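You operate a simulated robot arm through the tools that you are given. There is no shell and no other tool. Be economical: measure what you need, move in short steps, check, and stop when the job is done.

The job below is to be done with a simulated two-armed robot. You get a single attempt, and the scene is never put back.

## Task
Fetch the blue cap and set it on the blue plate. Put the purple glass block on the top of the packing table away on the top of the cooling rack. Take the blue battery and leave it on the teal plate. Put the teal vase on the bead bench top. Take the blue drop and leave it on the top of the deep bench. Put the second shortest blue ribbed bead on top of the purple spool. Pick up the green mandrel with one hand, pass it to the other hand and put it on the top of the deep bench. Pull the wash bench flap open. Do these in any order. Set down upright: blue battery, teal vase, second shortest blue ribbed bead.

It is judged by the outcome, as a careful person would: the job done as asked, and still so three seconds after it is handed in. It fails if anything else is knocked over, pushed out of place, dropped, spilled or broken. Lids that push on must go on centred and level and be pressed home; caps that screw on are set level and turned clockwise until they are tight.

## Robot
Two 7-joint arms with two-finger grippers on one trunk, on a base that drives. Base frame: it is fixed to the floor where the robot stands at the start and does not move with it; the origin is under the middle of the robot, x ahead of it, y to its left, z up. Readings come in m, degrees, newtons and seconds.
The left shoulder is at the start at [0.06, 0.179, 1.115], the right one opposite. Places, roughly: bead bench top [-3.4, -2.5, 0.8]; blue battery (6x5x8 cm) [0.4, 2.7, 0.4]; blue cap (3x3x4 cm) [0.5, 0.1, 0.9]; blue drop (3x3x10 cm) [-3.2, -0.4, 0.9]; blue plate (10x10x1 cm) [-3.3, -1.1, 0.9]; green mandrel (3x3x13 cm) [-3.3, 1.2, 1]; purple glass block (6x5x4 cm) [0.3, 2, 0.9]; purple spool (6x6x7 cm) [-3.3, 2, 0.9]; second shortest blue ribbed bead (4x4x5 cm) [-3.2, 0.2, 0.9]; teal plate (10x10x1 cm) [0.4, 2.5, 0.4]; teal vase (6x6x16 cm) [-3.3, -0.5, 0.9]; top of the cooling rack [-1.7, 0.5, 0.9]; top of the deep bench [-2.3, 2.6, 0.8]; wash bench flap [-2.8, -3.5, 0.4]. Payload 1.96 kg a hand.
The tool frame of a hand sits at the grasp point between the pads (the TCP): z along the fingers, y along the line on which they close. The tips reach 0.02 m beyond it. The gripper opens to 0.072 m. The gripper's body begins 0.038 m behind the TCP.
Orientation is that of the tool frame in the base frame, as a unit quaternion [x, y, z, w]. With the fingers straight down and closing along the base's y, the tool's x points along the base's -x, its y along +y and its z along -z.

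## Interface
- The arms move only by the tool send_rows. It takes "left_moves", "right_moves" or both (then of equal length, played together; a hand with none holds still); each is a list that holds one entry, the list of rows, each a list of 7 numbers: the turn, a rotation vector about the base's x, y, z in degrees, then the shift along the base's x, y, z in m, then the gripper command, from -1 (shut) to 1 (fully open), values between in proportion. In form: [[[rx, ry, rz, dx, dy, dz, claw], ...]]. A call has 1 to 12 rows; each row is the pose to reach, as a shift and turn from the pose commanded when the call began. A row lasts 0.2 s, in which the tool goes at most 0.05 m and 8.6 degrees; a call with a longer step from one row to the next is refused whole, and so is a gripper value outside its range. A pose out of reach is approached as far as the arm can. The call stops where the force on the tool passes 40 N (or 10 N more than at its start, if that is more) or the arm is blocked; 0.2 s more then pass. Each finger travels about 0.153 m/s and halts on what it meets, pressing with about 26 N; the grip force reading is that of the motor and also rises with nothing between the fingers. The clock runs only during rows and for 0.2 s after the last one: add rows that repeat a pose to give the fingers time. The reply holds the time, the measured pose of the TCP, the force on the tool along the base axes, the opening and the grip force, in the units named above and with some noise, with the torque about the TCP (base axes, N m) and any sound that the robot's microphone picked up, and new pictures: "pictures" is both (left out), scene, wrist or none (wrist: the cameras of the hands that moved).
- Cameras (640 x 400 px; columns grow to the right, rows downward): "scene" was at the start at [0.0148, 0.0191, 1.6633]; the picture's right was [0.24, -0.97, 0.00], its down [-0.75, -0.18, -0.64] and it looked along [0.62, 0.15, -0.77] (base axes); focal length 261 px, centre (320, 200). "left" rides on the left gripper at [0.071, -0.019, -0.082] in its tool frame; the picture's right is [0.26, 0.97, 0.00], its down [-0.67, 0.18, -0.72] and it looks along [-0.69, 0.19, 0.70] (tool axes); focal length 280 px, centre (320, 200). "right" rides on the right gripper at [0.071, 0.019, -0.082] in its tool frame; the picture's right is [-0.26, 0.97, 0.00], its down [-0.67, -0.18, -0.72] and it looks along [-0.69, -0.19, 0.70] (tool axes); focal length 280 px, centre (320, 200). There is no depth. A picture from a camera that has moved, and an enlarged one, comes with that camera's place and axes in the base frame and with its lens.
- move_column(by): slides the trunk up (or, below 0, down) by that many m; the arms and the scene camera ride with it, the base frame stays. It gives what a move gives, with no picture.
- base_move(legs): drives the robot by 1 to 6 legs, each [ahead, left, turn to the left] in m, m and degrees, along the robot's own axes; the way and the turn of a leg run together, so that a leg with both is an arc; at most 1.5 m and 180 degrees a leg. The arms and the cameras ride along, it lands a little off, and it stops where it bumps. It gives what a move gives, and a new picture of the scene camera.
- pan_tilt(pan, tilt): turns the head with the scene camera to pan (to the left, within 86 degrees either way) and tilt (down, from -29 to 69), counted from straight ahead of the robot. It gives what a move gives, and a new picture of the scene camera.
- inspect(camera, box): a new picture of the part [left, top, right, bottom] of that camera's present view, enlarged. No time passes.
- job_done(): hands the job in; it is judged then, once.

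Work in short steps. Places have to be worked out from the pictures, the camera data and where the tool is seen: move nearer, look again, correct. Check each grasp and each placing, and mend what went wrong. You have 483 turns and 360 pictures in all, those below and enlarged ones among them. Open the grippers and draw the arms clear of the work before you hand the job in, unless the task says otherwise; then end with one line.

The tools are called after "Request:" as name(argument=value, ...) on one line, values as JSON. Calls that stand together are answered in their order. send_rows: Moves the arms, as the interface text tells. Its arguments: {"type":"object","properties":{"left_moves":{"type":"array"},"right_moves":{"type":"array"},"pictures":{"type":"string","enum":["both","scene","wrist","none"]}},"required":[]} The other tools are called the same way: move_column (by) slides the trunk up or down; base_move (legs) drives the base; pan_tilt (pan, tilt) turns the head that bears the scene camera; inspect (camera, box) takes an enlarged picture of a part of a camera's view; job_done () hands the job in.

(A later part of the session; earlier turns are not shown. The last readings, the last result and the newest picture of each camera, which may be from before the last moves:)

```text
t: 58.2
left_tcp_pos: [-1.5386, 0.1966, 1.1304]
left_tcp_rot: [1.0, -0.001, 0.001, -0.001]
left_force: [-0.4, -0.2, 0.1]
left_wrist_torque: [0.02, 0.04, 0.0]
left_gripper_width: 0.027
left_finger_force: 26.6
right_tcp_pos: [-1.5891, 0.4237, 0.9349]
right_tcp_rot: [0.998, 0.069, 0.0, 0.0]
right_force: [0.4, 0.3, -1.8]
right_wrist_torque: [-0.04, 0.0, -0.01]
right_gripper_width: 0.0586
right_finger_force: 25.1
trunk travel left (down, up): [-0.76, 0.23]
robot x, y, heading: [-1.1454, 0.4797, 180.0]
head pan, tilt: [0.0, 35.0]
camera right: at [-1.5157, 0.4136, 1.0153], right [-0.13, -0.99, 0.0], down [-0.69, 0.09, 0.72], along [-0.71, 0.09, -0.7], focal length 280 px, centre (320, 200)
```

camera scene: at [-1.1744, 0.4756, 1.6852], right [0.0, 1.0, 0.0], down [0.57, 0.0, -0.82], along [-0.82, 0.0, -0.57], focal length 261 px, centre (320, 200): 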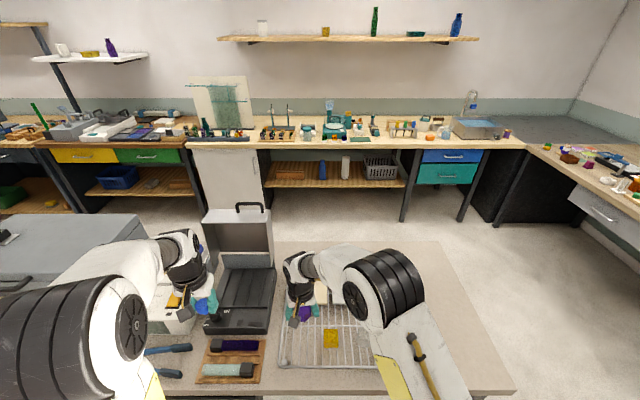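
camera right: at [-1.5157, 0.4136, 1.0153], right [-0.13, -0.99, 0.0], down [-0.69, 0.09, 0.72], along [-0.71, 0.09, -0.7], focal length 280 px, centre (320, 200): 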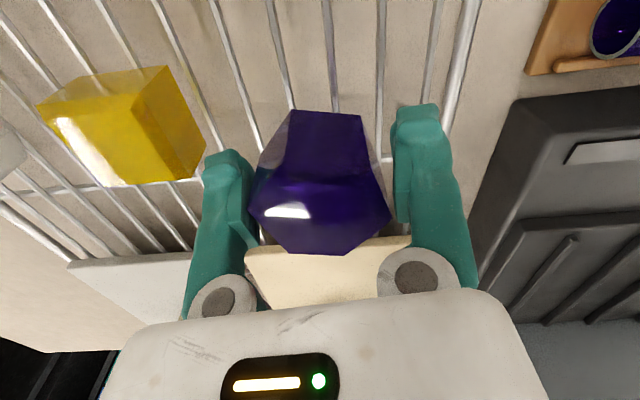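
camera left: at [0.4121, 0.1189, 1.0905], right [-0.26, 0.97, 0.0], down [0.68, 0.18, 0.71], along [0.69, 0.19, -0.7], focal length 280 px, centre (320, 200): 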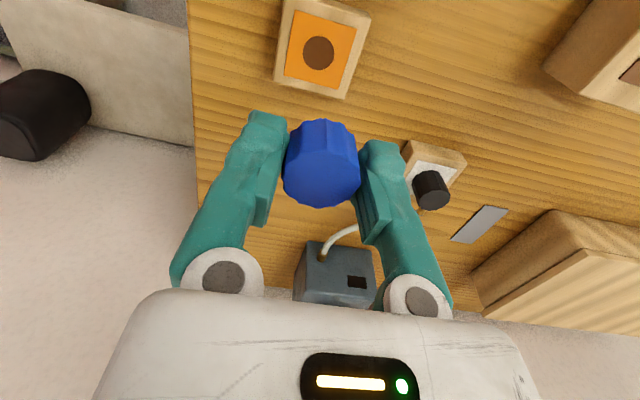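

No contact yet and yellow block is clear. Continue down.

Request:
send_rows(right_moves=[[[0, 0, 0, 0.0, 0, -0.005, -1], [0, 0, 0, 0.0, 0, -0.01, -1], [0, 0, 0, 0.0, 0, -0.014, -1], [0, 0, 0, 0, 0, -0.018, -1]]], pictures="wrist")

```text
t: 59.2
left_tcp_pos: [-1.54, 0.1971, 1.1301]
left_tcp_rot: [1.0, -0.001, 0.001, -0.002]
left_force: [-0.9, 0.0, -0.9]
left_wrist_torque: [0.0, -0.01, 0.01]
left_gripper_width: 0.0272
left_finger_force: 26.1
right_tcp_pos: [-1.5909, 0.4241, 0.9174]
right_tcp_rot: [0.998, 0.068, 0.0, 0.001]
right_force: [0.2, -0.1, -1.8]
right_wrist_torque: [-0.01, 0.0, 0.0]
right_gripper_width: 0.0586
right_finger_force: 26.3
trunk travel left (down, up): [-0.76, 0.23]
robot x, y, heading: [-1.1471, 0.476, 180.1]
head pan, tilt: [0.0, 35.0]
camera right: at [-1.5159, 0.4139, 0.9979], right [-0.13, -0.99, 0.0], down [-0.69, 0.09, 0.72], along [-0.71, 0.09, -0.7], focal length 280 px, centre (320, 200)
```

right: 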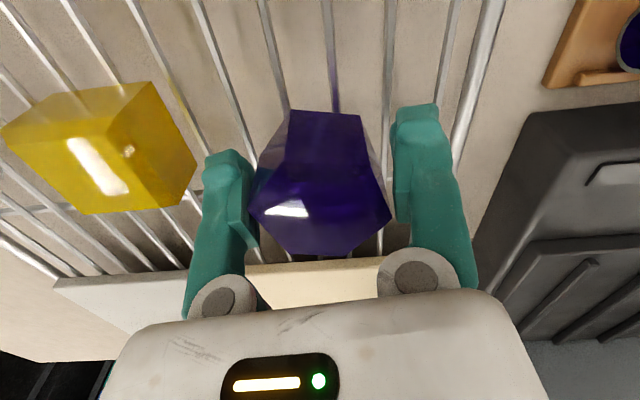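

Still no contact; continue.

Request:
send_rows(right_moves=[[[0, 0, 0, 0.0, 0, -0.004, -1], [0, 0, 0, 0.0, 0, -0.008, -1], [0, 0, 0, 0.0, 0, -0.012, -1], [0, 0, 0, 0, 0, -0.014, -1]]], pictures="wrist")

```text
t: 60.2
left_tcp_pos: [-1.537, 0.1977, 1.1312]
left_tcp_rot: [1.0, 0.0, 0.001, 0.0]
left_force: [-1.1, -0.6, 0.2]
left_wrist_torque: [-0.01, 0.03, -0.01]
left_gripper_width: 0.027
left_finger_force: 26.0
right_tcp_pos: [-1.5894, 0.4238, 0.9043]
right_tcp_rot: [0.998, 0.07, -0.001, 0.0]
right_force: [0.0, 2.5, 13.4]
right_wrist_torque: [0.01, -0.28, 0.0]
right_gripper_width: 0.0585
right_finger_force: 26.2
trunk travel left (down, up): [-0.76, 0.23]
robot x, y, heading: [-1.1466, 0.4759, 180.1]
head pan, tilt: [0.0, 35.0]
camera right: at [-1.5154, 0.4139, 0.9847], right [-0.13, -0.99, 0.0], down [-0.69, 0.09, 0.72], along [-0.71, 0.09, -0.7], focal length 280 px, centre (320, 200)
```

right: 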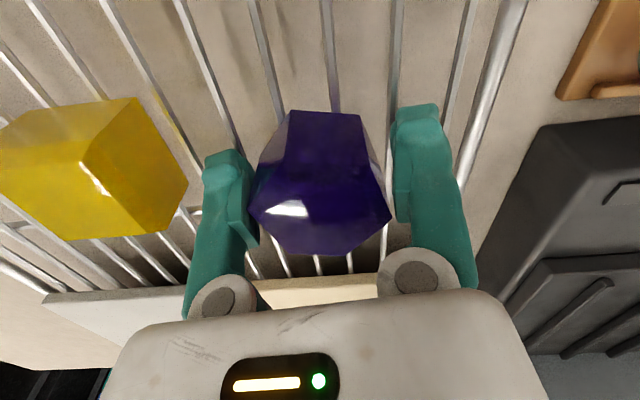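

Contact with ~15 N. I open just enough and look before rising.

Request:
send_rows(right_moves=[[[0, 0, 0, 0, 0, 0.001, 0.75], [0, 0, 0, 0, 0, 0.001, 0.85], [0, 0, 0, 0, 0, 0.001, 0.85], [0, 0, 0, 0, 0, 0.02, 0.85], [0, 0, 0, 0, 0, 0.06, 0.85], [0, 0, 0, 0, 0, 0.1, 0.85]]], pictures="wrist")

```text
t: 61.6
left_tcp_pos: [-1.5372, 0.1963, 1.131]
left_tcp_rot: [1.0, -0.001, 0.001, 0.0]
left_force: [-0.4, 0.4, -0.5]
left_wrist_torque: [0.0, -0.03, -0.03]
left_gripper_width: 0.0271
left_finger_force: 26.3
right_tcp_pos: [-1.5895, 0.4249, 1.0029]
right_tcp_rot: [0.998, 0.07, 0.0, 0.0]
right_force: [-1.4, -0.7, 0.6]
right_wrist_torque: [-0.02, 0.01, -0.03]
right_gripper_width: 0.0665
right_finger_force: 0.0
trunk travel left (down, up): [-0.76, 0.23]
robot x, y, heading: [-1.1431, 0.4769, 180.2]
head pan, tilt: [0.0, 35.0]
camera right: at [-1.5155, 0.414, 1.0844], right [-0.13, -0.99, 0.0], down [-0.69, 0.09, 0.72], along [-0.71, 0.09, -0.7], focal length 280 px, centre (320, 200)
```

right: 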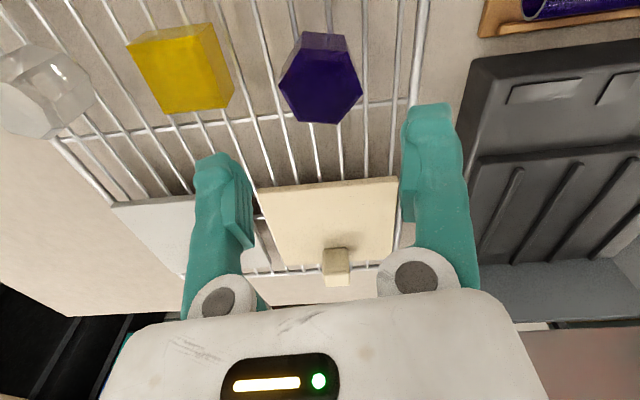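

Purple block stands well on the rack. I raise the right hand and drive round the island's end toward the back-wall aisle.

Request:
send_rows(right_moves=[[[0, 0, 0, 0.03, 0.03, 0.03, 0.85], [0, 0, 0, 0.05, 0.07, 0.05, 0.85], [0, 0, 0, 0.05, 0.11, 0.08, 0.85], [0, 0, 0, 0.05, 0.14, 0.11, 1], [0, 0, -7.5, 0.05, 0.14, 0.12, 1]]], pictures="none")

Request:
base_move(legs=[[-0.35, 0, 0], [0, -1.07, 0]])

```text
refused: row 1 steps farther than a row can; nothing moved
```

```text
t: 69.0
left_tcp_pos: [-1.1808, 1.2738, 1.1312]
left_tcp_rot: [1.0, -0.005, 0.001, 0.0]
left_force: [0.0, 0.4, -0.3]
left_wrist_torque: [0.03, 0.02, 0.0]
left_gripper_width: 0.027
left_finger_force: 25.8
right_tcp_pos: [-1.2311, 1.5004, 1.0037]
right_tcp_rot: [0.998, 0.065, 0.0, 0.0]
right_force: [-0.2, -1.1, -0.3]
right_wrist_torque: [-0.02, 0.01, 0.02]
right_gripper_width: 0.0667
right_finger_force: 0.1
trunk travel left (down, up): [-0.76, 0.23]
robot x, y, heading: [-0.7901, 1.5462, 179.3]
head pan, tilt: [0.0, 35.0]
camera scene: at [-0.8159, 1.5496, 1.6852], right [0.01, 1.0, 0.0], down [0.57, 0.0, -0.82], along [-0.82, 0.01, -0.57], focal length 261 px, centre (320, 200)
```

scene: 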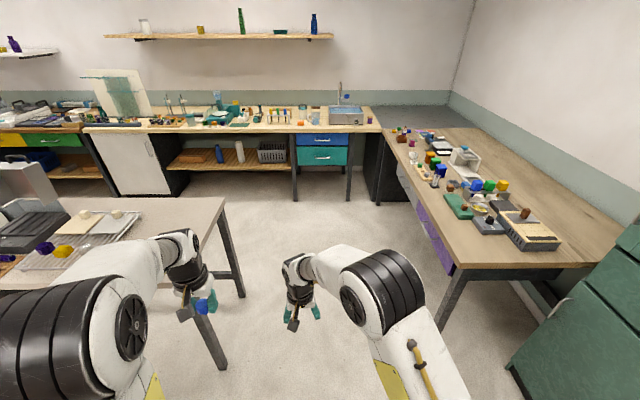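

That went fine. I bring the right hand home, then go ahead into the aisle.

Request:
send_rows(right_moves=[[[0, 0, 0, 0.02, 0.025, 0.03, 1], [0, 0, 0, 0.04, 0.05, 0.06, 1], [0, 0, 0, 0.05, 0.085, 0.09, 1], [0, 0, 0, 0.05, 0.12, 0.11, 1], [0, 0, -7.5, 0.05, 0.14, 0.12, 1]]], pictures="none")

Request:
base_move(legs=[[1.5, 0, 0.7], [0.15, 0, 0]])

```text
t: 70.2
left_tcp_pos: [-1.1812, 1.274, 1.132]
left_tcp_rot: [1.0, -0.005, 0.001, -0.001]
left_force: [-0.6, 0.0, -0.3]
left_wrist_torque: [0.03, 0.0, 0.05]
left_gripper_width: 0.0269
left_finger_force: 25.5
right_tcp_pos: [-1.1801, 1.6419, 1.123]
right_tcp_rot: [1.0, 0.0, -0.001, 0.0]
right_force: [-0.2, 0.5, -0.3]
right_wrist_torque: [-0.02, -0.04, -0.04]
right_gripper_width: 0.0719
right_finger_force: 0.0
trunk travel left (down, up): [-0.76, 0.23]
robot x, y, heading: [-0.7861, 1.5509, 179.8]
head pan, tilt: [0.0, 35.0]
```

```text
t: 78.6
left_tcp_pos: [-2.8347, 1.2648, 1.1319]
left_tcp_rot: [1.0, 0.006, 0.0, -0.001]
left_force: [0.0, 0.4, -0.1]
left_wrist_torque: [-0.03, 0.04, 0.0]
left_gripper_width: 0.0273
left_finger_force: 25.8
right_tcp_pos: [-2.8412, 1.6321, 1.1241]
right_tcp_rot: [1.0, 0.01, -0.002, 0.0]
right_force: [0.2, -0.2, 0.4]
right_wrist_torque: [-0.01, -0.01, 0.01]
right_gripper_width: 0.072
right_finger_force: 0.1
trunk travel left (down, up): [-0.76, 0.23]
robot x, y, heading: [-2.4466, 1.5492, -179.5]
head pan, tilt: [0.0, 35.0]
camera scene: at [-2.4734, 1.5467, 1.6853], right [-0.01, 1.0, 0.0], down [0.57, 0.01, -0.82], along [-0.82, -0.01, -0.57], focal length 261 px, centre (320, 200)
```

scene: 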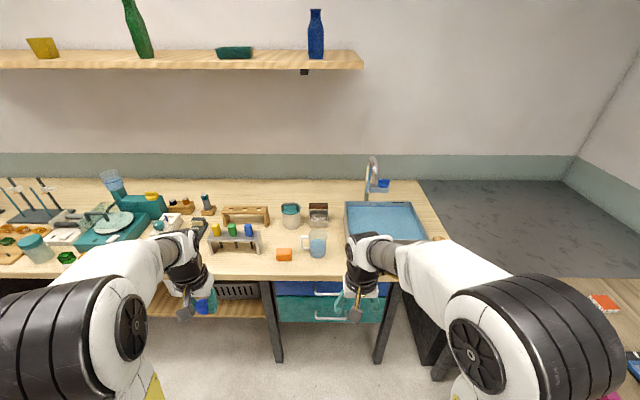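

Sink bench ahead. I strafe left along the aisle toward the blue plate at y≈-1.1.

Request:
base_move(legs=[[0, 1.5, -0.5], [0, 0.95, 0]])

```text
t: 90.7
left_tcp_pos: [-2.8322, -1.2009, 1.1305]
left_tcp_rot: [1.0, -0.001, 0.001, -0.001]
left_force: [0.8, 0.4, 0.1]
left_wrist_torque: [0.01, 0.05, 0.02]
left_gripper_width: 0.0274
left_finger_force: 25.7
right_tcp_pos: [-2.8349, -0.8323, 1.123]
right_tcp_rot: [1.0, 0.004, 0.0, 0.0]
right_force: [0.6, -0.1, -0.1]
right_wrist_torque: [-0.01, 0.02, 0.0]
right_gripper_width: 0.0719
right_finger_force: 0.0
trunk travel left (down, up): [-0.76, 0.23]
robot x, y, heading: [-2.4384, -0.9282, 179.6]
head pan, tilt: [0.0, 35.0]
camera scene: at [-2.4688, -0.9223, 1.6852], right [0.0, 1.0, 0.0], down [0.57, 0.0, -0.82], along [-0.82, 0.0, -0.57], focal length 261 px, centre (320, 200)
```

scene: 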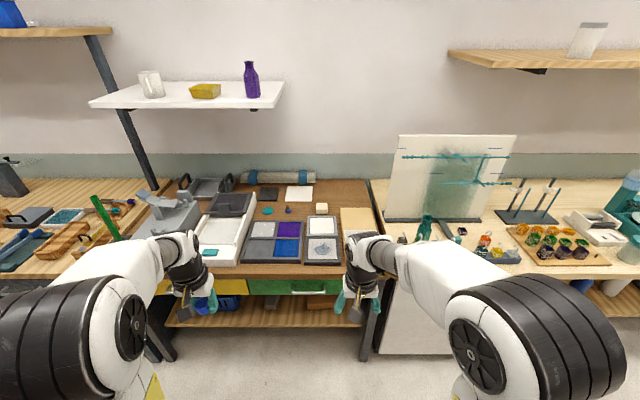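

A blue square at (288,248) triangulates to about [-3.27, -1.06]. I zoom.

Request:
inspect(camera="scene", box=[180, 170, 380, 295])

Request:
inspect(camera="scene", box=[380, 170, 640, 332])

```text
3.20 times, centred on (280, 232) of scene
camera zoom: at [-2.4688, -0.9223, 1.6852], right [0.0, 1.0, 0.0], down [0.57, 0.0, -0.82], along [-0.82, 0.0, -0.57], focal length 834 px, centre (448, 96)
```

zoom: 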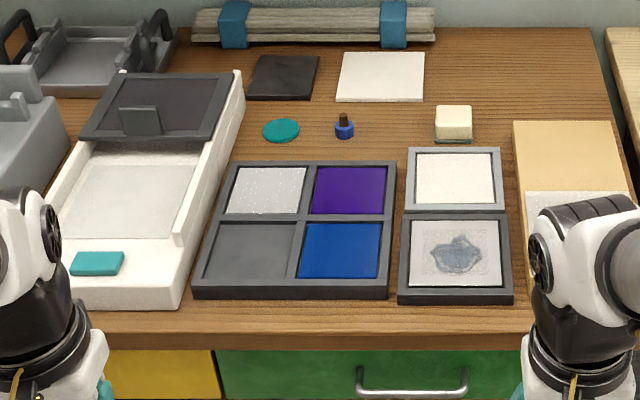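

```text
2.46 times, centred on (510, 251) of scene
camera zoom: at [-2.4688, -0.9223, 1.6852], right [0.0, 1.0, 0.0], down [0.57, 0.0, -0.82], along [-0.82, 0.0, -0.57], focal length 642 px, centre (-148, 74)
```

zoom: 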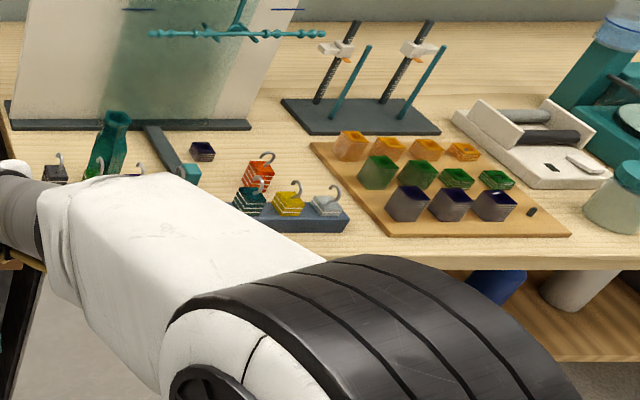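

The blue plate is the blue square of the four-cell tray, centre about [-3.271, -1.066]. I drive ahead 0.38 m.

Request:
base_move(legs=[[0.38, 0, 0]])

Request:
inspect(camera="left", box=[0, 0, 640, 400])

```text
t: 93.1
left_tcp_pos: [-3.2129, -1.2003, 1.1307]
left_tcp_rot: [1.0, -0.001, 0.001, -0.001]
left_force: [1.2, -0.1, 0.0]
left_wrist_torque: [-0.01, 0.0, 0.02]
left_gripper_width: 0.0276
left_finger_force: 25.6
right_tcp_pos: [-3.2149, -0.8328, 1.1234]
right_tcp_rot: [1.0, 0.004, 0.0, 0.0]
right_force: [-0.8, 0.3, -0.2]
right_wrist_torque: [-0.01, 0.0, 0.04]
right_gripper_width: 0.0719
right_finger_force: 0.0
trunk travel left (down, up): [-0.76, 0.23]
robot x, y, heading: [-2.8245, -0.9238, 179.8]
head pan, tilt: [0.0, 35.0]
camera scene: at [-2.8495, -0.922, 1.6852], right [0.0, 1.0, 0.0], down [0.57, 0.0, -0.82], along [-0.82, 0.0, -0.57], focal length 261 px, centre (320, 200)
```

scene: 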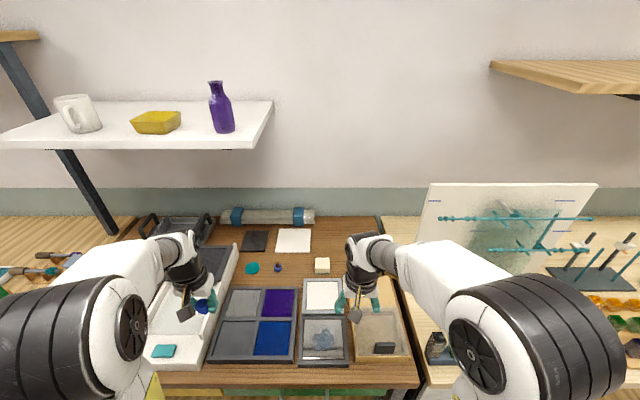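

```text
1.00 times, centred on (320, 200) of left (not enlarged: the box is as wide or as high as the picture)
camera zoom: at [-3.1422, -1.1812, 1.2114], right [0.26, -0.97, 0.0], down [-0.68, -0.18, 0.71], along [-0.69, -0.19, -0.7], focal length 280 px, centre (320, 200)
```

zoom: 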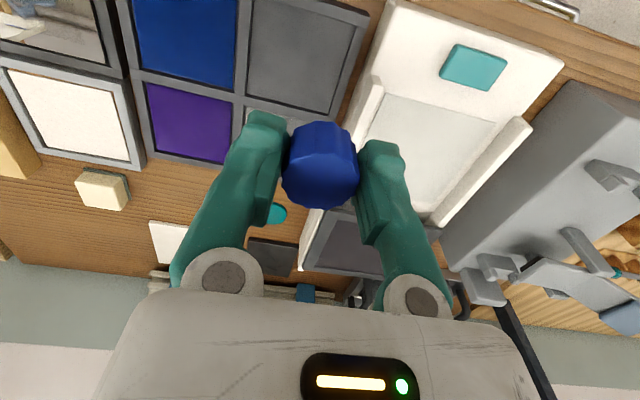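

Both views agree: blue plate centre [-3.272, -1.066]. I move the cap above it and down to z≈0.95.

Request:
send_rows(left_moves=[[[0, 0, 0, -0.02, 0.045, 0, -1], [0, 0, 0, -0.04, 0.09, 0, -1], [0, 0, 0, -0.059, 0.134, 0, -1], [0, 0, 0, -0.059, 0.134, -0.045, -1], [0, 0, 0, -0.059, 0.134, -0.09, -1], [0, 0, 0, -0.059, 0.134, -0.135, -1], [0, 0, 0, -0.059, 0.134, -0.18, -1], [0, 0, 0, -0.059, 0.134, -0.18, -1]]], pictures="wrist")

```text
t: 94.9
left_tcp_pos: [-3.2722, -1.0648, 0.9505]
left_tcp_rot: [1.0, -0.001, 0.0, -0.001]
left_force: [0.3, -0.1, -0.4]
left_wrist_torque: [0.0, 0.05, 0.01]
left_gripper_width: 0.0272
left_finger_force: 26.0
left hand out of reach, approached as far as the arm can: row 3
right_tcp_pos: [-3.2152, -0.8336, 1.1224]
right_tcp_rot: [1.0, 0.004, 0.0, 0.0]
right_force: [-0.2, -0.4, -0.1]
right_wrist_torque: [0.04, -0.01, -0.03]
right_gripper_width: 0.0717
right_finger_force: 0.1
trunk travel left (down, up): [-0.76, 0.23]
robot x, y, heading: [-2.824, -0.9221, 180.1]
head pan, tilt: [0.0, 35.0]
camera left: at [-3.2012, -1.0464, 1.031], right [0.26, -0.97, 0.0], down [-0.68, -0.18, 0.71], along [-0.69, -0.19, -0.7], focal length 280 px, centre (320, 200)
```

left: 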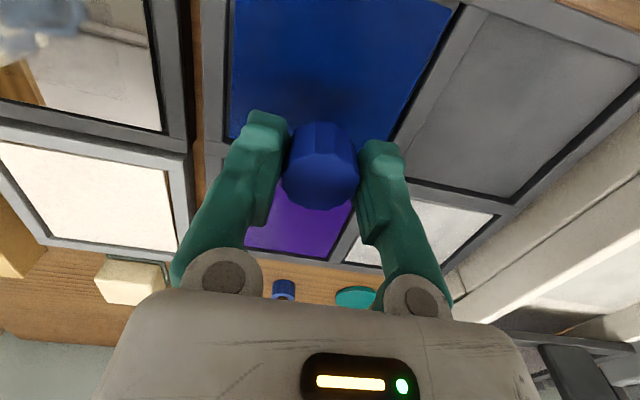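

Well placed over the blue square. Lowering in small steps until contact.

Request:
send_rows(left_moves=[[[0, 0, 0, 0, 0, -0.008, -1], [0, 0, 0, 0, 0, -0.016, -1], [0, 0, 0, 0, 0, -0.024, -1], [0, 0, 0, 0, 0, -0.03, -1]]], pictures="none")

Request:
send_rows(left_moves=[[[0, 0, 0, 0, 0, -0.003, -1], [0, 0, 0, 0, 0, -0.006, -1], [0, 0, 0, 0, 0, -0.009, -1]]], pictures="wrist")

```text
t: 95.9
left_tcp_pos: [-3.2731, -1.0658, 0.9209]
left_tcp_rot: [1.0, -0.001, 0.001, -0.001]
left_force: [0.0, -0.6, 0.3]
left_wrist_torque: [-0.04, -0.02, 0.02]
left_gripper_width: 0.0272
left_finger_force: 26.5
right_tcp_pos: [-3.2164, -0.8325, 1.1237]
right_tcp_rot: [1.0, 0.003, 0.0, -0.001]
right_force: [-1.1, 0.0, -0.5]
right_wrist_torque: [0.0, -0.01, 0.01]
right_gripper_width: 0.0721
right_finger_force: 0.1
trunk travel left (down, up): [-0.76, 0.23]
robot x, y, heading: [-2.8211, -0.9251, 179.8]
head pan, tilt: [0.0, 35.0]
```

```text
t: 96.7
left_tcp_pos: [-3.2731, -1.0658, 0.9124]
left_tcp_rot: [1.0, -0.001, 0.001, -0.001]
left_force: [0.2, -0.6, 0.6]
left_wrist_torque: [0.02, 0.0, -0.01]
left_gripper_width: 0.0276
left_finger_force: 26.4
right_tcp_pos: [-3.2149, -0.833, 1.1227]
right_tcp_rot: [1.0, 0.004, 0.0, -0.001]
right_force: [1.4, -0.8, -0.2]
right_wrist_torque: [-0.02, 0.0, 0.0]
right_gripper_width: 0.072
right_finger_force: 0.1
trunk travel left (down, up): [-0.76, 0.23]
robot x, y, heading: [-2.8217, -0.9202, 179.9]
head pan, tilt: [0.0, 35.0]
camera left: at [-3.2015, -1.0471, 0.9924], right [0.26, -0.97, 0.0], down [-0.68, -0.18, 0.71], along [-0.69, -0.19, -0.7], focal length 280 px, centre (320, 200)
```

left: 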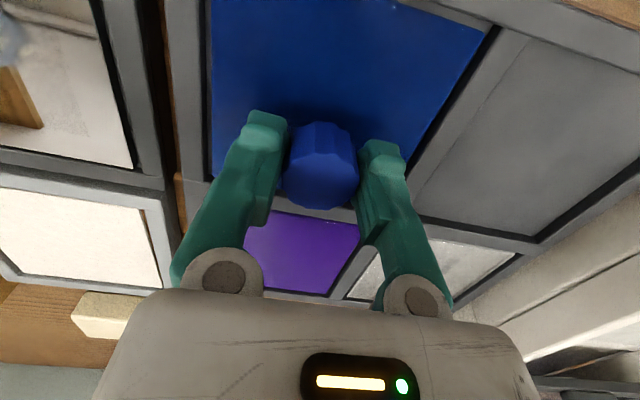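

No contact at 0.912. Continue.

Request:
send_rows(left_moves=[[[0, 0, 0, 0, 0, -0.003, -1], [0, 0, 0, 0, 0, -0.006, -1], [0, 0, 0, 0, 0, -0.009, -1], [0, 0, 0, 0, 0, -0.012, -1]]], pictures="none")

```text
t: 97.3
left_tcp_pos: [-3.2732, -1.066, 0.9118]
left_tcp_rot: [1.0, -0.001, -0.004, -0.001]
left_force: [8.9, 0.4, 27.7]
left_wrist_torque: [0.01, -0.38, -0.02]
left_gripper_width: 0.0269
left_finger_force: 25.9
right_tcp_pos: [-3.212, -0.8315, 1.1249]
right_tcp_rot: [1.0, 0.003, -0.002, 0.0]
right_force: [-0.5, -0.3, 0.5]
right_wrist_torque: [0.03, 0.0, 0.0]
right_gripper_width: 0.0718
right_finger_force: 0.1
trunk travel left (down, up): [-0.76, 0.23]
robot x, y, heading: [-2.8206, -0.9238, 179.9]
head pan, tilt: [0.0, 35.0]
stopped in row 2 (left hand): the force on the tool passed its limit at 45 N (the readings are from after the stop); the commanded pose is now the measured one
```

Contact at z≈0.911 with a small tilt moment. I look before releasing.

Request:
inspect(camera="left", box=[160, 0, 480, 300])

Request:
pan_tilt(pan=15, tilt=60)

```text
1.33 times, centred on (320, 150) of left
camera zoom: at [-3.2007, -1.0469, 0.991], right [0.26, -0.97, 0.0], down [-0.67, -0.18, 0.72], along [-0.7, -0.19, -0.69], focal length 374 px, centre (320, 267)
```

zoom: 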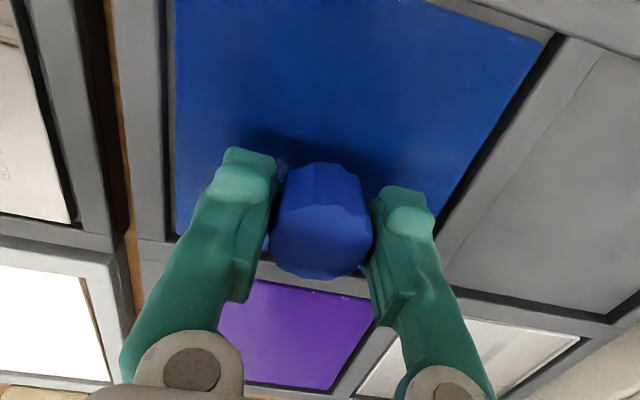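

```text
t: 98.2
left_tcp_pos: [-3.2741, -1.0651, 0.911]
left_tcp_rot: [1.0, -0.001, -0.005, 0.0]
left_force: [2.8, -1.6, 37.3]
left_wrist_torque: [-0.03, -0.15, 0.0]
left_gripper_width: 0.0272
left_finger_force: 26.1
right_tcp_pos: [-3.2117, -0.8322, 1.1242]
right_tcp_rot: [1.0, 0.003, -0.002, 0.0]
right_force: [1.2, 0.5, -0.5]
right_wrist_torque: [-0.02, 0.0, 0.06]
right_gripper_width: 0.0722
right_finger_force: 0.0
trunk travel left (down, up): [-0.76, 0.23]
robot x, y, heading: [-2.8216, -0.9237, 180.1]
head pan, tilt: [15.0, 60.0]
camera scene: at [-2.8214, -0.938, 1.6512], right [-0.26, 0.97, 0.0], down [0.83, 0.22, -0.5], along [-0.49, -0.13, -0.86], focal length 261 px, centre (320, 200)
```

scene: 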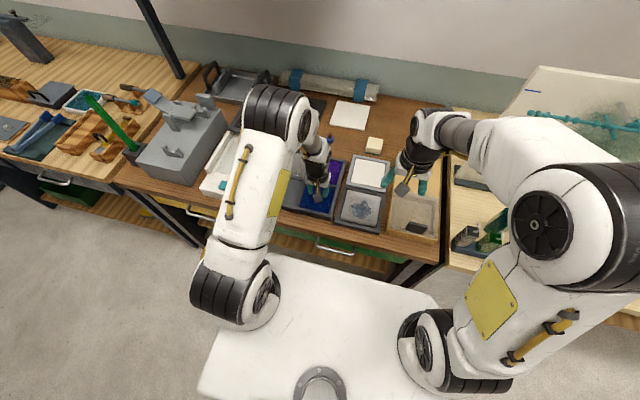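

The cap stands within the blue square. I relieve the load, open and rise.

Request:
send_rows(left_moves=[[[0, 0, 0, 0, 0, 0.001, -1], [0, 0, 0, 0, 0, 0.001, -0.1], [0, 0, 0, 0, 0, 0.001, 0.2], [0, 0, 0, 0, 0, 0.001, 0.6], [0, 0, 0, 0, 0, 0.03, 0.6], [0, 0, 0, 0, 0, 0.07, 0.6], [0, 0, 0, 0, 0, 0.11, 0.6], [0, 0, 0, 0, 0, 0.15, 0.6]]], pictures="wrist")

```text
t: 100.0
left_tcp_pos: [-3.2725, -1.0661, 1.0581]
left_tcp_rot: [1.0, -0.001, -0.003, -0.001]
left_force: [0.4, -0.3, -0.3]
left_wrist_torque: [0.01, -0.01, 0.01]
left_gripper_width: 0.058
left_finger_force: 0.0
right_tcp_pos: [-3.2148, -0.8327, 1.1242]
right_tcp_rot: [1.0, 0.002, -0.001, 0.001]
right_force: [0.9, -0.6, 0.7]
right_wrist_torque: [0.01, -0.01, -0.02]
right_gripper_width: 0.0718
right_finger_force: 0.0
trunk travel left (down, up): [-0.76, 0.23]
robot x, y, heading: [-2.8232, -0.9223, 179.9]
head pan, tilt: [15.0, 60.0]
camera left: at [-3.2013, -1.0474, 1.1388], right [0.26, -0.97, 0.0], down [-0.67, -0.18, 0.72], along [-0.69, -0.19, -0.7], focal length 280 px, centre (320, 200)
```

left: 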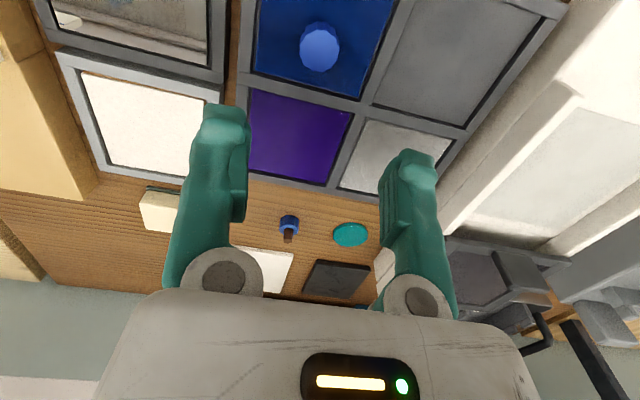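

Cap stands on the blue plate. I bring the left hand home, back up a bit, and strafe right to view the vase and drop.

Request:
send_rows(left_moves=[[[0, 0, 0, 0.015, -0.03, 0.03, 0.8], [0, 0, 0, 0.03, -0.06, 0.05, 1], [0, 0, 0, 0.045, -0.09, 0.07, 1], [0, 0, 0, 0.06, -0.13, 0.07, 1]]], pictures="none")

Request:
base_move(legs=[[-0.25, 0, 0], [0, -0.35, 0]])

Request:
pan_tilt(pan=-10, tilt=45)

```text
t: 101.0
left_tcp_pos: [-3.2139, -1.1975, 1.1293]
left_tcp_rot: [1.0, -0.001, -0.003, -0.002]
left_force: [-0.2, 0.0, -0.1]
left_wrist_torque: [0.0, 0.02, -0.01]
left_gripper_width: 0.0722
left_finger_force: 0.2
right_tcp_pos: [-3.215, -0.834, 1.1221]
right_tcp_rot: [1.0, 0.003, -0.001, 0.0]
right_force: [0.8, -0.3, -0.5]
right_wrist_torque: [0.0, 0.02, -0.01]
right_gripper_width: 0.0719
right_finger_force: 0.0
trunk travel left (down, up): [-0.76, 0.23]
robot x, y, heading: [-2.8237, -0.9221, 180.0]
head pan, tilt: [15.0, 60.0]
```

```text
t: 104.7
left_tcp_pos: [-2.9671, -0.8453, 1.1282]
left_tcp_rot: [1.0, 0.0, -0.003, -0.001]
left_force: [-0.2, 0.1, 0.3]
left_wrist_torque: [-0.03, -0.03, -0.04]
left_gripper_width: 0.0719
left_finger_force: 0.0
right_tcp_pos: [-2.9676, -0.484, 1.1222]
right_tcp_rot: [1.0, 0.004, 0.0, 0.0]
right_force: [0.9, 0.3, -0.1]
right_wrist_torque: [0.01, -0.02, -0.01]
right_gripper_width: 0.0717
right_finger_force: 0.0
trunk travel left (down, up): [-0.76, 0.23]
robot x, y, heading: [-2.5725, -0.5724, -180.1]
head pan, tilt: [15.0, 60.0]
camera scene: at [-2.579, -0.5892, 1.6509], right [-0.26, 0.97, 0.0], down [0.84, 0.23, -0.5], along [-0.48, -0.13, -0.87], focal length 261 px, centre (320, 200)
```

scene: 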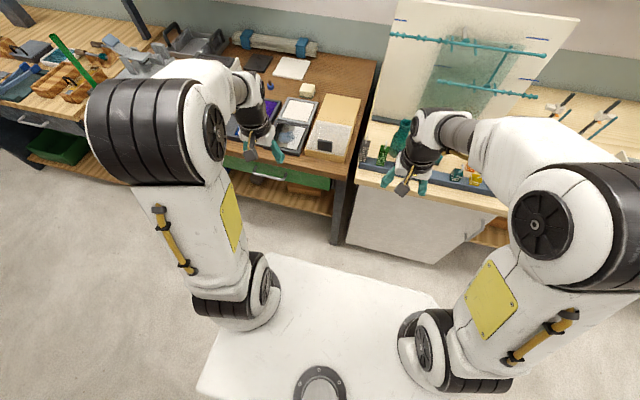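

```text
t: 105.6
left_tcp_pos: [-2.9667, -0.8453, 1.1293]
left_tcp_rot: [1.0, 0.001, -0.002, -0.001]
left_force: [0.2, 0.4, 0.3]
left_wrist_torque: [-0.02, 0.0, -0.02]
left_gripper_width: 0.0721
left_finger_force: 0.1
right_tcp_pos: [-2.967, -0.4827, 1.1225]
right_tcp_rot: [1.0, 0.004, 0.0, -0.001]
right_force: [-0.5, 0.1, 0.2]
right_wrist_torque: [0.02, -0.01, -0.01]
right_gripper_width: 0.0718
right_finger_force: 0.1
trunk travel left (down, up): [-0.76, 0.23]
robot x, y, heading: [-2.5719, -0.574, -180.0]
head pan, tilt: [-10.0, 45.0]
camera scene: at [-2.5947, -0.558, 1.6704], right [0.17, 0.99, 0.0], down [0.7, -0.12, -0.71], along [-0.7, 0.12, -0.71], focal length 261 px, centre (320, 200)
```

scene: 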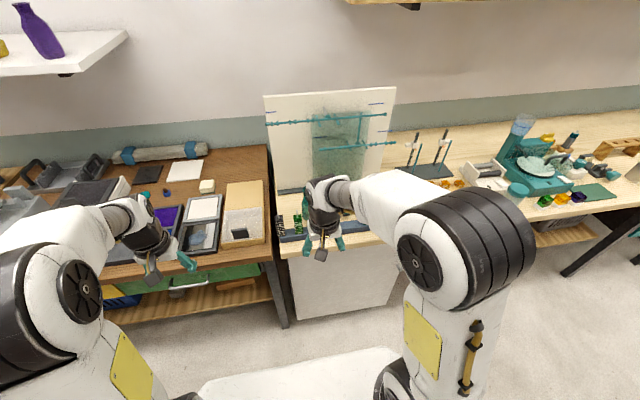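

The arm hides the vase from the head. I look with the right wrist camera.

Request:
inspect(camera="right", box=[0, 0, 640, 400])

Request:
inspect(camera="scene", box=[250, 140, 410, 240])

```text
1.00 times, centred on (320, 200) of right (not enlarged: the box is as wide or as high as the picture)
camera zoom: at [-2.8967, -0.5036, 1.2039], right [-0.25, -0.97, 0.0], down [-0.68, 0.18, 0.72], along [-0.69, 0.18, -0.7], focal length 280 px, centre (320, 200)
```

zoom: 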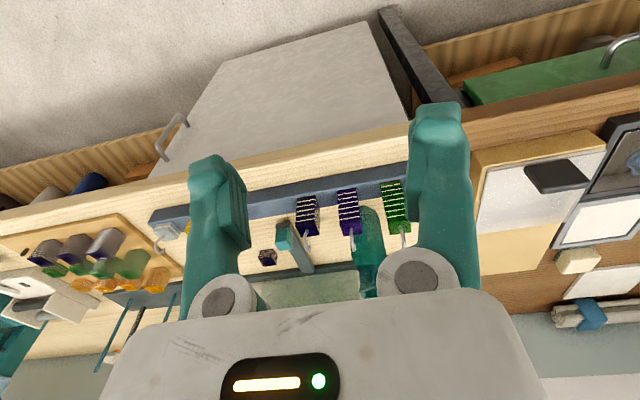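

```text
4.00 times, centred on (330, 190) of scene
camera zoom: at [-2.5947, -0.558, 1.6704], right [0.17, 0.99, 0.0], down [0.7, -0.12, -0.71], along [-0.7, 0.12, -0.71], focal length 1043 px, centre (280, 240)
```

zoom: 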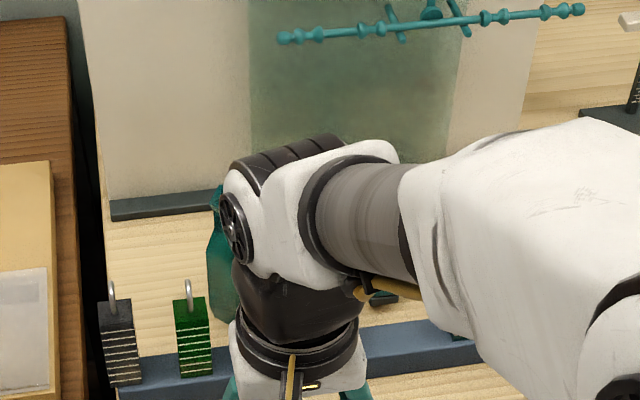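

A rail with hooked striped pieces ("drops") and the vase behind it. I zoom the wrist view to tell the colours.

Request:
inspect(camera="right", box=[140, 150, 440, 320])

```text
2.13 times, centred on (290, 235) of right
camera zoom: at [-2.8967, -0.5036, 1.2039], right [-0.25, -0.97, 0.0], down [-0.68, 0.18, 0.72], along [-0.69, 0.18, -0.7], focal length 598 px, centre (384, 125)
```

zoom: 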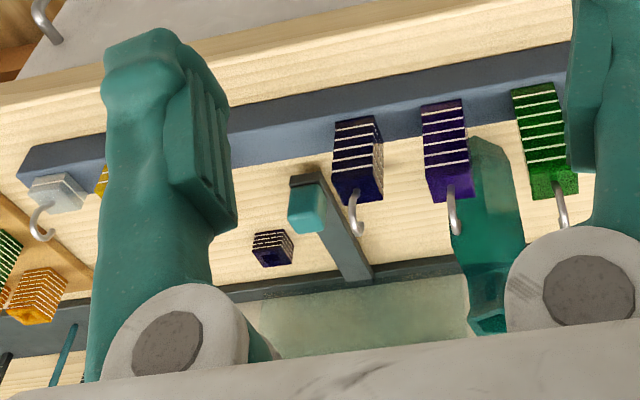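

I strafe left 0.35 m so the head sees the rail and vase unobstructed.

Request:
base_move(legs=[[0, 0.38, 0]])

Request:
pan_tilt(pan=-40, tilt=42)

```text
t: 108.0
left_tcp_pos: [-2.9669, -1.2275, 1.1282]
left_tcp_rot: [1.0, 0.0, -0.003, 0.0]
left_force: [-0.1, -0.2, -0.3]
left_wrist_torque: [0.03, 0.01, -0.03]
left_gripper_width: 0.0721
left_finger_force: 0.0
right_tcp_pos: [-2.968, -0.8658, 1.1231]
right_tcp_rot: [1.0, 0.005, 0.0, -0.001]
right_force: [-1.0, -0.9, -0.2]
right_wrist_torque: [-0.02, -0.02, -0.01]
right_gripper_width: 0.072
right_finger_force: 0.1
trunk travel left (down, up): [-0.76, 0.23]
robot x, y, heading: [-2.575, -0.9571, 179.9]
head pan, tilt: [-10.0, 45.0]
camera scene: at [-2.5946, -0.9401, 1.6704], right [0.17, 0.98, 0.0], down [0.7, -0.12, -0.71], along [-0.7, 0.12, -0.71], focal length 261 px, centre (320, 200)
```

scene: 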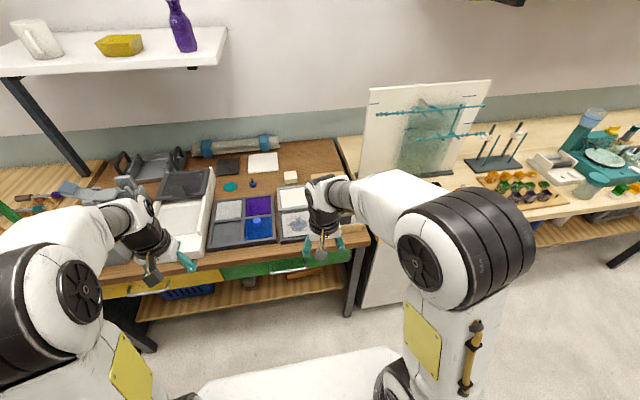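

```text
t: 109.0
left_tcp_pos: [-2.9677, -1.2285, 1.1286]
left_tcp_rot: [1.0, 0.001, -0.002, 0.0]
left_force: [0.3, -0.6, -0.8]
left_wrist_torque: [0.03, 0.01, 0.0]
left_gripper_width: 0.0719
left_finger_force: 0.1
right_tcp_pos: [-2.9678, -0.8647, 1.123]
right_tcp_rot: [1.0, 0.004, 0.0, 0.0]
right_force: [-0.2, 0.4, 0.4]
right_wrist_torque: [0.03, -0.01, 0.02]
right_gripper_width: 0.072
right_finger_force: 0.1
trunk travel left (down, up): [-0.76, 0.23]
robot x, y, heading: [-2.575, -0.957, 179.9]
head pan, tilt: [-40.0, 42.0]
camera scene: at [-2.5786, -0.9006, 1.6747], right [0.64, 0.77, 0.0], down [0.51, -0.43, -0.74], along [-0.57, 0.48, -0.67], focal length 261 px, centre (320, 200)
```

scene: 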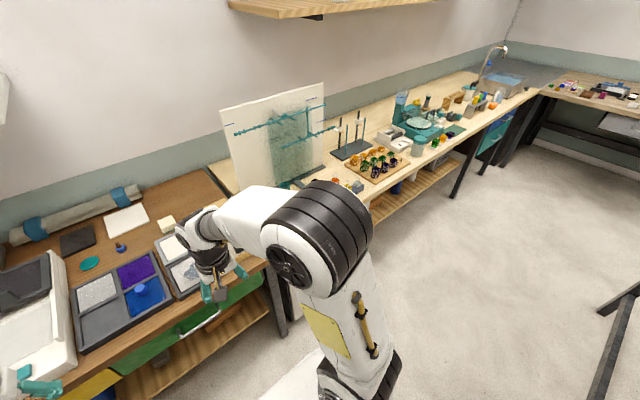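

The elbow still occludes. I strafe right 0.55 m so the vase lies between the arms.

Request:
base_move(legs=[[0, -0.57, 0]])

Request:
pan_tilt(pan=0, tilt=45)

Request:
inspect(camera="scene", box=[200, 110, 440, 260])

```text
t: 112.2
left_tcp_pos: [-2.9675, -0.6538, 1.1283]
left_tcp_rot: [1.0, -0.001, -0.003, -0.002]
left_force: [-0.1, 0.2, 0.5]
left_wrist_torque: [0.02, 0.0, 0.07]
left_gripper_width: 0.0718
left_finger_force: 0.1
right_tcp_pos: [-2.9653, -0.2913, 1.1235]
right_tcp_rot: [1.0, 0.002, 0.0, 0.001]
right_force: [0.4, -0.6, -1.1]
right_wrist_torque: [0.02, -0.02, 0.01]
right_gripper_width: 0.0718
right_finger_force: 0.0
trunk travel left (down, up): [-0.76, 0.23]
robot x, y, heading: [-2.5706, -0.3841, 179.5]
head pan, tilt: [-40.0, 42.0]
camera scene: at [-2.5771, -0.3279, 1.6747], right [0.65, 0.76, 0.0], down [0.51, -0.43, -0.74], along [-0.57, 0.48, -0.67], focal length 261 px, centre (320, 200)
```

scene: 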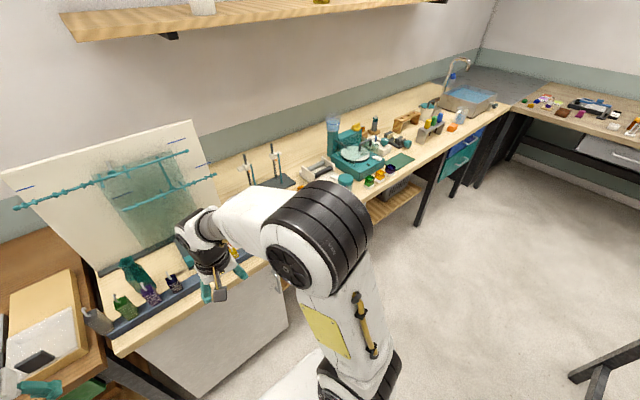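

```text
t: 113.3
left_tcp_pos: [-2.9675, -0.6533, 1.1282]
left_tcp_rot: [1.0, -0.001, -0.002, -0.001]
left_force: [0.4, 0.0, -0.1]
left_wrist_torque: [0.0, -0.04, 0.0]
left_gripper_width: 0.072
left_finger_force: 0.0
right_tcp_pos: [-2.9665, -0.2908, 1.1229]
right_tcp_rot: [1.0, 0.002, 0.0, 0.0]
right_force: [0.1, -0.6, -0.2]
right_wrist_torque: [-0.01, 0.0, 0.0]
right_gripper_width: 0.072
right_finger_force: 0.0
trunk travel left (down, up): [-0.76, 0.23]
robot x, y, heading: [-2.5737, -0.3831, 179.8]
head pan, tilt: [0.0, 45.0]
camera scene: at [-2.5946, -0.3812, 1.6704], right [0.01, 1.0, 0.0], down [0.71, 0.0, -0.71], along [-0.71, 0.0, -0.71], focal length 261 px, centre (320, 200)
```

scene: 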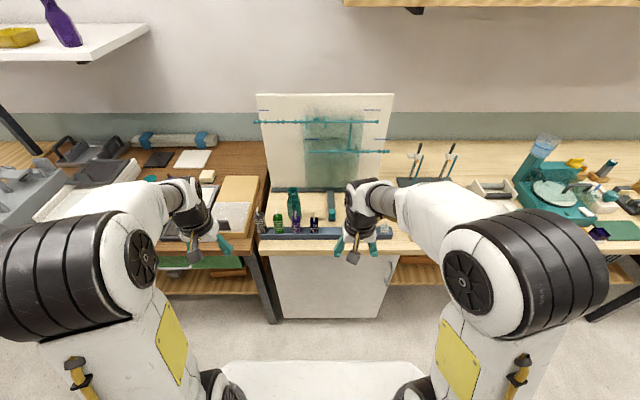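

```text
2.67 times, centred on (320, 185) of scene
camera zoom: at [-2.5946, -0.3812, 1.6704], right [0.01, 1.0, 0.0], down [0.71, 0.0, -0.71], along [-0.71, 0.0, -0.71], focal length 695 px, centre (320, 240)
```

zoom: 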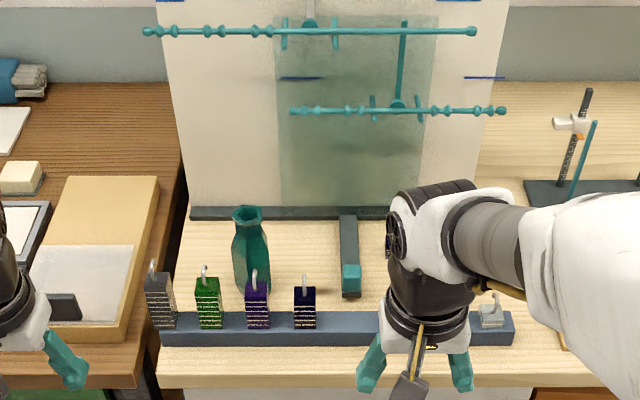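

Clear view: vase at about [-3.308, -0.482], z 0.85–1.01; blue drop (4th on the rail) at about [-3.22, -0.40]. I drive ahead 0.27 m to take the vase by its neck with the left hand.

Request:
base_move(legs=[[0.27, 0, 0]])

Request:
inspect(camera="left", box=[0, 0, 640, 400])

Request:
inspect(camera="scene", box=[200, 130, 440, 280])

```text
t: 115.2
left_tcp_pos: [-3.2369, -0.6525, 1.1296]
left_tcp_rot: [1.0, -0.002, -0.002, 0.0]
left_force: [-0.1, 1.2, -0.1]
left_wrist_torque: [0.01, -0.01, 0.0]
left_gripper_width: 0.0722
left_finger_force: 0.0
right_tcp_pos: [-3.2374, -0.2896, 1.1231]
right_tcp_rot: [1.0, 0.001, -0.001, 0.0]
right_force: [-0.4, 0.3, -0.1]
right_wrist_torque: [0.05, 0.01, 0.01]
right_gripper_width: 0.072
right_finger_force: 0.0
trunk travel left (down, up): [-0.76, 0.23]
robot x, y, heading: [-2.8436, -0.3767, 179.7]
head pan, tilt: [0.0, 45.0]
camera scene: at [-2.864, -0.3801, 1.6704], right [0.0, 1.0, 0.0], down [0.71, 0.0, -0.71], along [-0.71, 0.0, -0.71], focal length 261 px, centre (320, 200)
```

scene: 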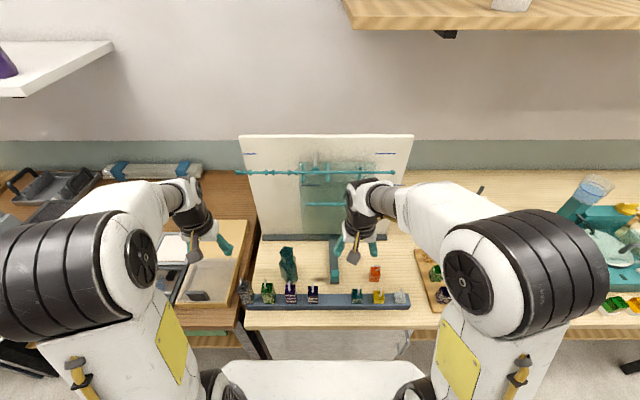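

```text
1.00 times, centred on (320, 200) of left (not enlarged: the box is as wide or as high as the picture)
camera zoom: at [-3.1651, -0.6335, 1.209], right [0.26, -0.97, 0.0], down [-0.67, -0.18, 0.72], along [-0.69, -0.18, -0.7], focal length 280 px, centre (320, 200)
```

zoom: 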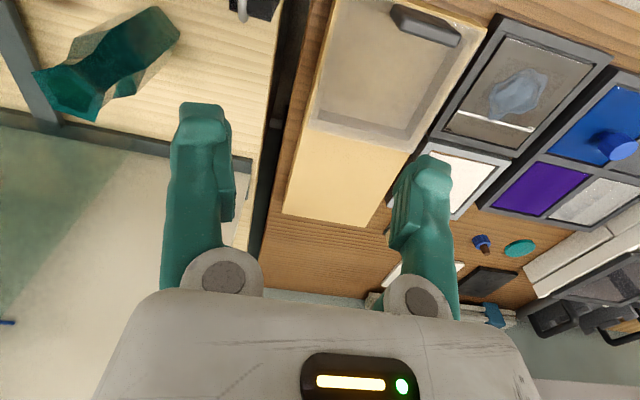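

```text
2.67 times, centred on (320, 205) of scene
camera zoom: at [-2.864, -0.3801, 1.6704], right [0.0, 1.0, 0.0], down [0.71, 0.0, -0.71], along [-0.71, 0.0, -0.71], focal length 695 px, centre (320, 187)
```

zoom: 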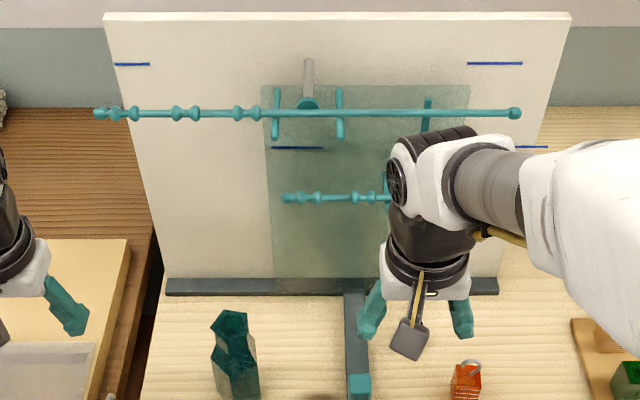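

Vase mouth centre [-3.305, -0.482] at z≈1.01 from both cameras. I move the open left hand over it.

Request:
send_rows(left_moves=[[[0, 0, 0, -0.015, 0.045, 0, 1], [0, 0, 0, -0.03, 0.09, 0, 1], [0, 0, 0, -0.05, 0.13, 0, 1], [0, 0, 0, -0.068, 0.17, 0, 1], [0, 0, 0, -0.068, 0.17, -0.04, 1], [0, 0, 0, -0.068, 0.17, -0.06, 1], [0, 0, 0, -0.068, 0.17, -0.06, 1]]])

```text
t: 116.8
left_tcp_pos: [-3.3035, -0.4827, 1.0689]
left_tcp_rot: [1.0, -0.002, -0.003, -0.001]
left_force: [-0.3, 0.5, 0.4]
left_wrist_torque: [0.0, -0.01, -0.02]
left_gripper_width: 0.072
left_finger_force: 0.0
left hand out of reach, approached as far as the arm can: row 4
right_tcp_pos: [-3.2354, -0.2902, 1.1228]
right_tcp_rot: [1.0, 0.001, -0.001, 0.0]
right_force: [0.3, -0.2, -0.1]
right_wrist_torque: [0.02, -0.02, 0.0]
right_gripper_width: 0.0719
right_finger_force: 0.0
trunk travel left (down, up): [-0.76, 0.23]
robot x, y, heading: [-2.842, -0.3816, 179.9]
head pan, tilt: [0.0, 45.0]
camera scene: at [-2.8639, -0.3804, 1.6704], right [0.0, 1.0, 0.0], down [0.71, 0.0, -0.71], along [-0.71, 0.0, -0.71], focal length 261 px, centre (320, 200)
camera left: at [-3.2325, -0.4632, 1.1487], right [0.26, -0.97, 0.0], down [-0.67, -0.18, 0.72], along [-0.69, -0.18, -0.7], focal length 280 px, centre (320, 200)
```

scene: 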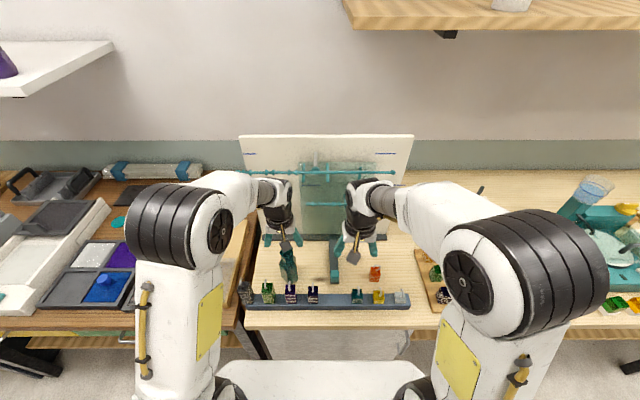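
left: 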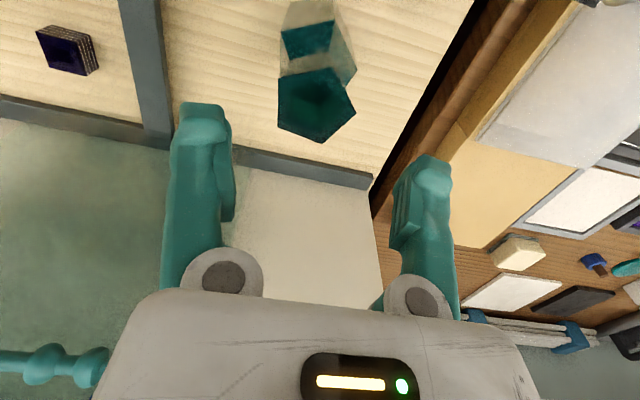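

Mouth lies right below (−3.300, −0.479). I descend to z≈0.982 and look.

Request:
send_rows(left_moves=[[[0, 0, 0, 0.003, 0.003, -0.03, 1], [0, 0, 0, 0.003, 0.003, -0.06, 1], [0, 0, 0, 0.003, 0.003, -0.08, 1], [0, 0, 0, 0.003, 0.003, -0.087, 1], [0, 0, 0, 0.003, 0.003, -0.087, 1]]])

```text
t: 118.0
left_tcp_pos: [-3.3012, -0.4804, 0.9822]
left_tcp_rot: [1.0, -0.002, -0.003, -0.002]
left_force: [-0.2, -0.1, 0.2]
left_wrist_torque: [0.0, 0.01, 0.02]
left_gripper_width: 0.0718
left_finger_force: 0.1
right_tcp_pos: [-3.237, -0.2908, 1.1225]
right_tcp_rot: [1.0, 0.002, 0.0, 0.0]
right_force: [0.0, 0.4, 0.7]
right_wrist_torque: [-0.01, 0.01, -0.02]
right_gripper_width: 0.0719
right_finger_force: 0.0
trunk travel left (down, up): [-0.76, 0.23]
robot x, y, heading: [-2.8403, -0.3831, 179.7]
head pan, tilt: [0.0, 45.0]
camera scene: at [-2.8648, -0.3801, 1.6704], right [0.0, 1.0, 0.0], down [0.71, 0.0, -0.71], along [-0.71, 0.0, -0.71], focal length 261 px, centre (320, 200)
camera left: at [-3.23, -0.4609, 1.0618], right [0.26, -0.97, 0.0], down [-0.67, -0.18, 0.72], along [-0.69, -0.18, -0.7], focal length 280 px, centre (320, 200)
```

scene: 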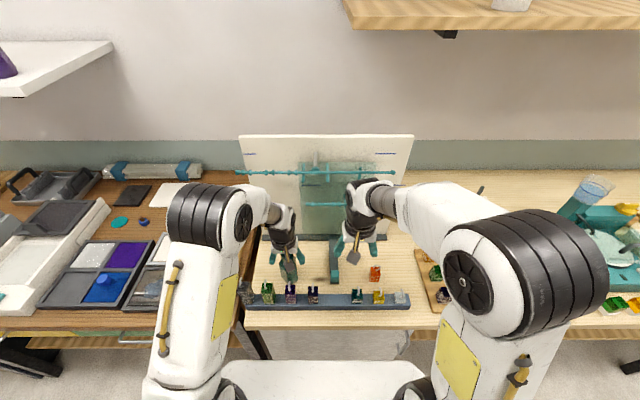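
left: 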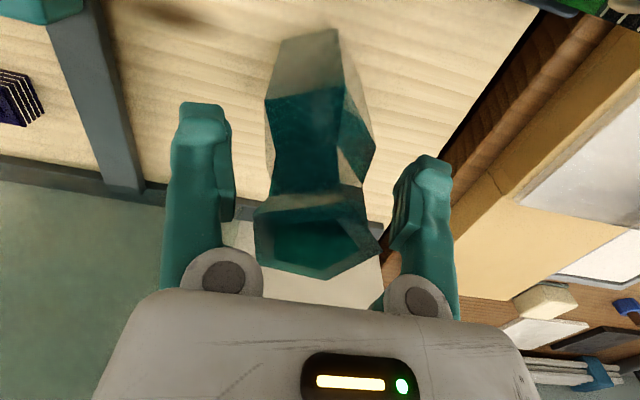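

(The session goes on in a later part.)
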